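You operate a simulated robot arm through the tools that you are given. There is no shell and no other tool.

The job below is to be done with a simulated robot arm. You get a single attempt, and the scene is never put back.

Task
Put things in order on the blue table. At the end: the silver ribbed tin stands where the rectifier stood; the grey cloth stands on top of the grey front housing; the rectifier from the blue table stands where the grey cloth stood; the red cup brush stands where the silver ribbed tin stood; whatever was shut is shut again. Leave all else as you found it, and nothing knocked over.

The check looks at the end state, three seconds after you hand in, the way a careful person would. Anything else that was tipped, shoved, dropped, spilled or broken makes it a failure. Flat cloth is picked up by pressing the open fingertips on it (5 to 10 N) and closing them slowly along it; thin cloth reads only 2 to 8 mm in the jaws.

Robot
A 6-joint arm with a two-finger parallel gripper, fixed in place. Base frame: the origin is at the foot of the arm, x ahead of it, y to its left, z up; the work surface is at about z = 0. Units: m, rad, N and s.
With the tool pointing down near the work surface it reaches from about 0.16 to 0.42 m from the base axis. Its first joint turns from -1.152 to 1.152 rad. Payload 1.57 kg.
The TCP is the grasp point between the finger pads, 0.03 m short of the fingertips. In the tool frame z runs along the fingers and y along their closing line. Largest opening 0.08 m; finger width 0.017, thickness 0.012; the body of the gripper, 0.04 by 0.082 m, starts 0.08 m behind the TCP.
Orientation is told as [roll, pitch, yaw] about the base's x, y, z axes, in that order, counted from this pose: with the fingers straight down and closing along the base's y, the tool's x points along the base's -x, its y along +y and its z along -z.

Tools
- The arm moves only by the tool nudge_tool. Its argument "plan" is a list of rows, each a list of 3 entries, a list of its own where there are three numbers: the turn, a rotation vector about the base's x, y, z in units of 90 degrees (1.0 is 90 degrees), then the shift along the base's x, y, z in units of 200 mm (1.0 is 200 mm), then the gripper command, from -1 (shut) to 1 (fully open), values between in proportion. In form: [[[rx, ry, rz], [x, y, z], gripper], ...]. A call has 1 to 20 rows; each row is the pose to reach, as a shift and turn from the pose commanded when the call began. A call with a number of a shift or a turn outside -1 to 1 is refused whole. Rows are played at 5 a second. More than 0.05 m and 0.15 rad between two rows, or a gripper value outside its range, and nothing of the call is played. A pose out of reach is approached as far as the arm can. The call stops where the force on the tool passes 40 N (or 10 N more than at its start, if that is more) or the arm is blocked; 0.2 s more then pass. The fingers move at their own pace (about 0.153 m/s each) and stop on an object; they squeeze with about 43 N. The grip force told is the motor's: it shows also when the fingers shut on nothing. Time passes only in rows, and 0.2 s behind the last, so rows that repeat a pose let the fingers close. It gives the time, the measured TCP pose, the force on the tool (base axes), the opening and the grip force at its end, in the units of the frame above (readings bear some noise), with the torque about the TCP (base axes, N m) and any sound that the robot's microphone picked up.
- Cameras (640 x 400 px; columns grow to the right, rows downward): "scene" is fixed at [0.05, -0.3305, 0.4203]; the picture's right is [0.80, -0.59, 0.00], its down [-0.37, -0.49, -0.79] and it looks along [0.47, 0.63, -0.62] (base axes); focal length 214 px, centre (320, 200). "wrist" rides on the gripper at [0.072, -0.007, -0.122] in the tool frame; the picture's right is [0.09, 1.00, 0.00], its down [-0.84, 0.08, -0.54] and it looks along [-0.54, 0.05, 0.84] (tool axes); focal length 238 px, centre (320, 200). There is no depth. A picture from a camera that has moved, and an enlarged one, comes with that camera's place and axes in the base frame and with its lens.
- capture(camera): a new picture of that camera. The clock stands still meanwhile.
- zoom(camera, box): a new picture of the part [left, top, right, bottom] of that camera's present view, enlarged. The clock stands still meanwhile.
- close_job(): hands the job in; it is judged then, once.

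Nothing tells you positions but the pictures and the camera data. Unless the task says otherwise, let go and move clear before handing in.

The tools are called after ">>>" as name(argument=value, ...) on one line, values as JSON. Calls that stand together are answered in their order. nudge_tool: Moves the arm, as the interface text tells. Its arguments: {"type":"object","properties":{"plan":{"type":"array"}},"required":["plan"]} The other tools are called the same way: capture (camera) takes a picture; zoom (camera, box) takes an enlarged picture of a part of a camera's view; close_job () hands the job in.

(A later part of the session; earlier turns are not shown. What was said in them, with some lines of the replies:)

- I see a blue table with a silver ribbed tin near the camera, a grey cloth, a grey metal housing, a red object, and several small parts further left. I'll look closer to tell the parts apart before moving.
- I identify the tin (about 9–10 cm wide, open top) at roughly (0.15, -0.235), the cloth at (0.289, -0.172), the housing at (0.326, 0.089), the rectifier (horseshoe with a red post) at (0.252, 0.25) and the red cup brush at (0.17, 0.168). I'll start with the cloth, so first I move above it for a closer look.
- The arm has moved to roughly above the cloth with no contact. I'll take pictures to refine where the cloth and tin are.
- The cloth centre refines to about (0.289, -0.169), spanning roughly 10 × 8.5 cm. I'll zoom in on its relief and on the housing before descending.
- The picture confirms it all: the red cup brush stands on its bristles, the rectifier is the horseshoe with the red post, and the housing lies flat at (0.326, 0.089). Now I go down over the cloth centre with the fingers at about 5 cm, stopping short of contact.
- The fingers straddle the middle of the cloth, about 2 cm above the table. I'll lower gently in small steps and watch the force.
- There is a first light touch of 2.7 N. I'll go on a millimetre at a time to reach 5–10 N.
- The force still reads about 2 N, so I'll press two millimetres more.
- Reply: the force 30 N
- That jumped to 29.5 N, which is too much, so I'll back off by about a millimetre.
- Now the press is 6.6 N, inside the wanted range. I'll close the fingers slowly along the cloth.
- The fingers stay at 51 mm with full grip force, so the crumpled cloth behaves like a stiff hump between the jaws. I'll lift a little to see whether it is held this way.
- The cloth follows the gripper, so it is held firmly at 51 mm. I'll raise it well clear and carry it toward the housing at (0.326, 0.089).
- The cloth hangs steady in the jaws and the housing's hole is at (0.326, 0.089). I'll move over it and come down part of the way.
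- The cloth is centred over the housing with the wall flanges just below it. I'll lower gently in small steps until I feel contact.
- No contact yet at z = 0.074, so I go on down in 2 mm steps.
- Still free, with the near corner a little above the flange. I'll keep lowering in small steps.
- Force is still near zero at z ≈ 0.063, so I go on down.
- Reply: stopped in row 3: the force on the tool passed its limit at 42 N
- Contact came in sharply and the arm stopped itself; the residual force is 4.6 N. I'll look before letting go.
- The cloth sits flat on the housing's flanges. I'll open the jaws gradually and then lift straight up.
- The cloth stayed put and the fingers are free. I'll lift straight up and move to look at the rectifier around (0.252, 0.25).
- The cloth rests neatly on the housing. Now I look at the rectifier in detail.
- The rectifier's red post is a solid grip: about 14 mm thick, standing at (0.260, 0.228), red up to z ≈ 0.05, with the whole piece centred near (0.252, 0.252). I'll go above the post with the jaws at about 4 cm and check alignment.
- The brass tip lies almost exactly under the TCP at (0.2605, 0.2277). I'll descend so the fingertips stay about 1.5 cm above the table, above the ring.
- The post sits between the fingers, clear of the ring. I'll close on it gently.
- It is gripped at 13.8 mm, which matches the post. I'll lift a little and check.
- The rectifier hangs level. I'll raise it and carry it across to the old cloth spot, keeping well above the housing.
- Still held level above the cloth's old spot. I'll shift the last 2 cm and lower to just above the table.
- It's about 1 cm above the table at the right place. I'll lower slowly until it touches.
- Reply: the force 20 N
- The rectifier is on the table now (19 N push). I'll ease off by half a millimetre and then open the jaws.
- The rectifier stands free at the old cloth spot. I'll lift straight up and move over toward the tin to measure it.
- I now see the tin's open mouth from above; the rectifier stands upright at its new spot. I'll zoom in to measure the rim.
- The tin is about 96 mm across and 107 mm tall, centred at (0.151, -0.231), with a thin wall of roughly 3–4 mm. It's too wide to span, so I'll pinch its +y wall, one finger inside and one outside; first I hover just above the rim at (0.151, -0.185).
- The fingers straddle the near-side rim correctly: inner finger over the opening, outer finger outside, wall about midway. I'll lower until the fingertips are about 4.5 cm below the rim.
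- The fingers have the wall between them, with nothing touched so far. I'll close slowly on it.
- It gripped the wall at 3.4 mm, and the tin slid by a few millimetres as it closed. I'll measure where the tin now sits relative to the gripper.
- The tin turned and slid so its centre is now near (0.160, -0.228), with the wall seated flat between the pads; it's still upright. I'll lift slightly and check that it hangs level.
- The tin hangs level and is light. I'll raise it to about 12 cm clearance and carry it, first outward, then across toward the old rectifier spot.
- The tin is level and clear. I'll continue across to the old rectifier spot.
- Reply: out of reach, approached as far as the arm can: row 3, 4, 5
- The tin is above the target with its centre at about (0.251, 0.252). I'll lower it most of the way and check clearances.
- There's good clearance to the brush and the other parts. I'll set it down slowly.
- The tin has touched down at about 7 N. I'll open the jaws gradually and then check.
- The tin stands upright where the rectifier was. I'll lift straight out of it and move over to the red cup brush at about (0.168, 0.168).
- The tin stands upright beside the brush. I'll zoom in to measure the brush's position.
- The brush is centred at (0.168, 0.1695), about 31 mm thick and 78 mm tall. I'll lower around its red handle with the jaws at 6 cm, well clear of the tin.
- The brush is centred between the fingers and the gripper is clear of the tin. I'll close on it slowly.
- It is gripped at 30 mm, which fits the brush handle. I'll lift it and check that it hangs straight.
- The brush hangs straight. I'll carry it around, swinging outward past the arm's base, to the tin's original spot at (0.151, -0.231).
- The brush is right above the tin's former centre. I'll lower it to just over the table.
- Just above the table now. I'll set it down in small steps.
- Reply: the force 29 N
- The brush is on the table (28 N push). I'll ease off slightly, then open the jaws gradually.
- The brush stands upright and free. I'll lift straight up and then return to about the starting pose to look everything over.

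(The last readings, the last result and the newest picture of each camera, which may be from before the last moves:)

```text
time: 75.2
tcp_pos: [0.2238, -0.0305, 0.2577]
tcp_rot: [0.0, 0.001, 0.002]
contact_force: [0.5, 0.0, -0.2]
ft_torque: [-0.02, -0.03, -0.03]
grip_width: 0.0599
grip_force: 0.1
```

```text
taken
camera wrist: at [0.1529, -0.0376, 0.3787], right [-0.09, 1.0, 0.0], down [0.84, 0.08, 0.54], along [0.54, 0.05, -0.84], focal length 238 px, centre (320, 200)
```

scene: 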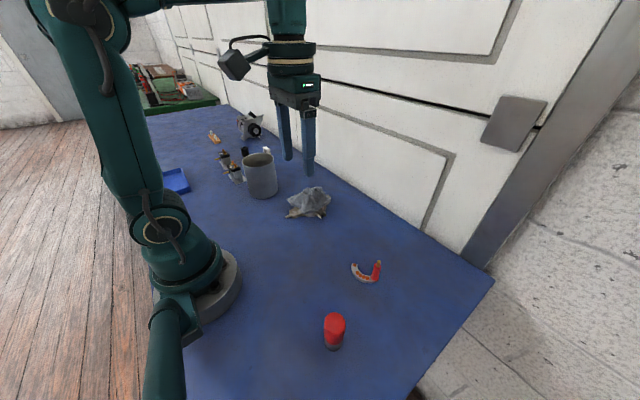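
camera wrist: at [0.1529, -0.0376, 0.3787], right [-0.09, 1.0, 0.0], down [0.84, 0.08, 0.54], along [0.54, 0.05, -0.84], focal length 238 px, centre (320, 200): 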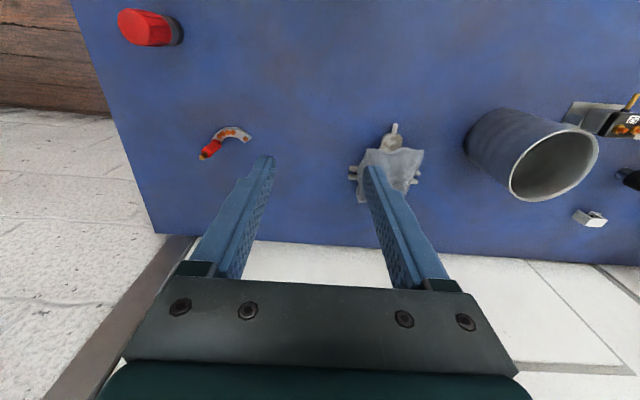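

Everything seems upright. I'll return to the starting pose and compare it closely with the first pictures.

>>> nudge_tool(plan=[[[0, 0, 0], [0, 0.12, 0.05], 0.7], [[0, 0, 0], [0, 0.25, 0.1], 0.9], [[0, 0, 0], [0, 0.37, 0.1], 1], [[0, 0, 0], [0, 0.37, 0.1], 1]])

>>> zoom(camera="scene", box=[160, 100, 350, 230])

>>> zoom(camera="scene", box=[270, 180, 510, 400])

>>> capture(camera="wrist")

>>> zoom(camera="wrist", box=[380, 40, 640, 260])

>>> capture(camera="scene")

```text
time: 76.2
tcp_pos: [0.2238, 0.0415, 0.2767]
tcp_rot: [0.0, 0.0, 0.0]
contact_force: [1.1, 0.2, 0.1]
ft_torque: [0.0, -0.01, 0.01]
grip_width: 0.0801
grip_force: 0.0
```

```text
3.08 times, centred on (255, 165) of scene
camera zoom: at [0.05, -0.3305, 0.4203], right [0.8, -0.59, 0.0], down [-0.37, -0.49, -0.79], along [0.47, 0.63, -0.62], focal length 660 px, centre (520, 308)
```

zoom: 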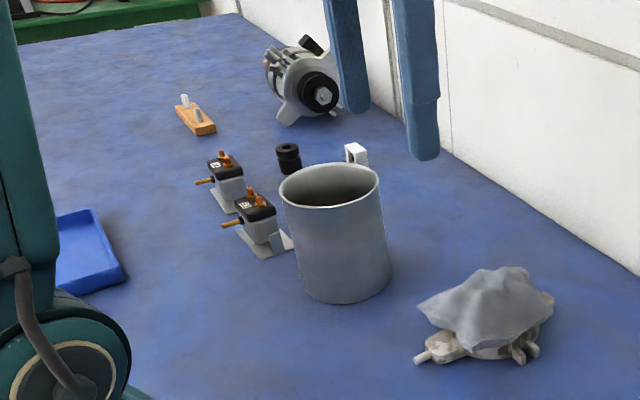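

```text
1.82 times, centred on (390, 290) of scene
camera zoom: at [0.05, -0.3305, 0.4203], right [0.8, -0.59, 0.0], down [-0.37, -0.49, -0.79], along [0.47, 0.63, -0.62], focal length 390 px, centre (193, 36)
```

zoom: 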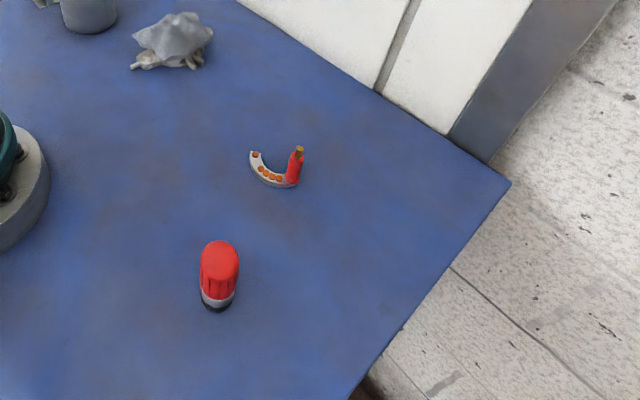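

```text
taken
camera wrist: at [0.153, 0.0365, 0.399], right [-0.09, 1.0, 0.0], down [0.84, 0.08, 0.54], along [0.54, 0.05, -0.84], focal length 238 px, centre (320, 200)
```

wrist: 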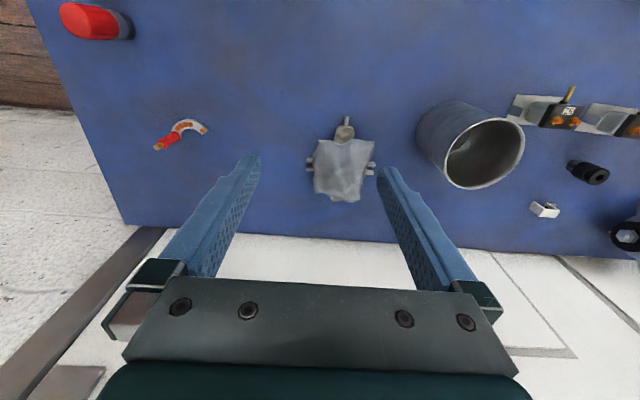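

```text
1.82 times, centred on (510, 150) of wrist
camera zoom: at [0.153, 0.0365, 0.399], right [-0.09, 1.0, 0.0], down [0.84, 0.08, 0.54], along [0.54, 0.05, -0.84], focal length 433 px, centre (-26, 291)
```

zoom: 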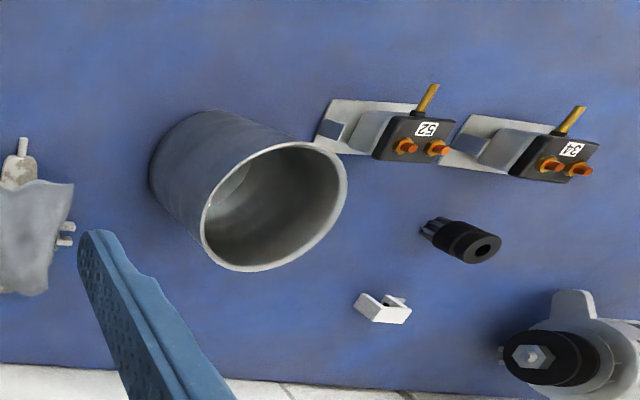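

```text
taken
```

scene: 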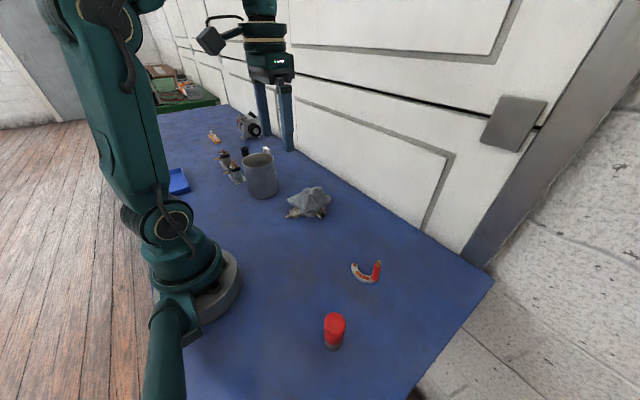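

The final check matches the plan:
- **Tin:** upright where the rectifier was, at about (0.25, 0.25).
- **Cloth:** resting on the housing, which hasn't moved.
- **Rectifier:** upright where the cloth was, at about (0.288, -0.168).
- **Cup brush:** on its bristles where the tin was, at about (0.151, -0.231).

All other parts look unchanged from the first pictures, and the gripper is empty and clear. I'm handing the job in.

>>> close_job()

```text
The job is handed in.
```

The table is rearranged as you asked, and I've handed the job in. I don't have the result of the check. In the last pictures everything is upright and nothing is knocked over:

- **Silver ribbed tin:** it stands where the rectifier stood, within about 5 mm by my estimate.
- **Grey cloth:** it rests on top of the grey front housing, which has not moved.
- **Rectifier:** it stands where the grey cloth stood.
- **Red cup brush:** it stands on its bristles where the silver ribbed tin stood.

Nothing was opened along the way, so there was nothing to shut again. The other parts on the table look the same as in the first pictures. The gripper is empty and back at about its starting pose.

Setting the cloth down briefly went over the 40 N stop limit.
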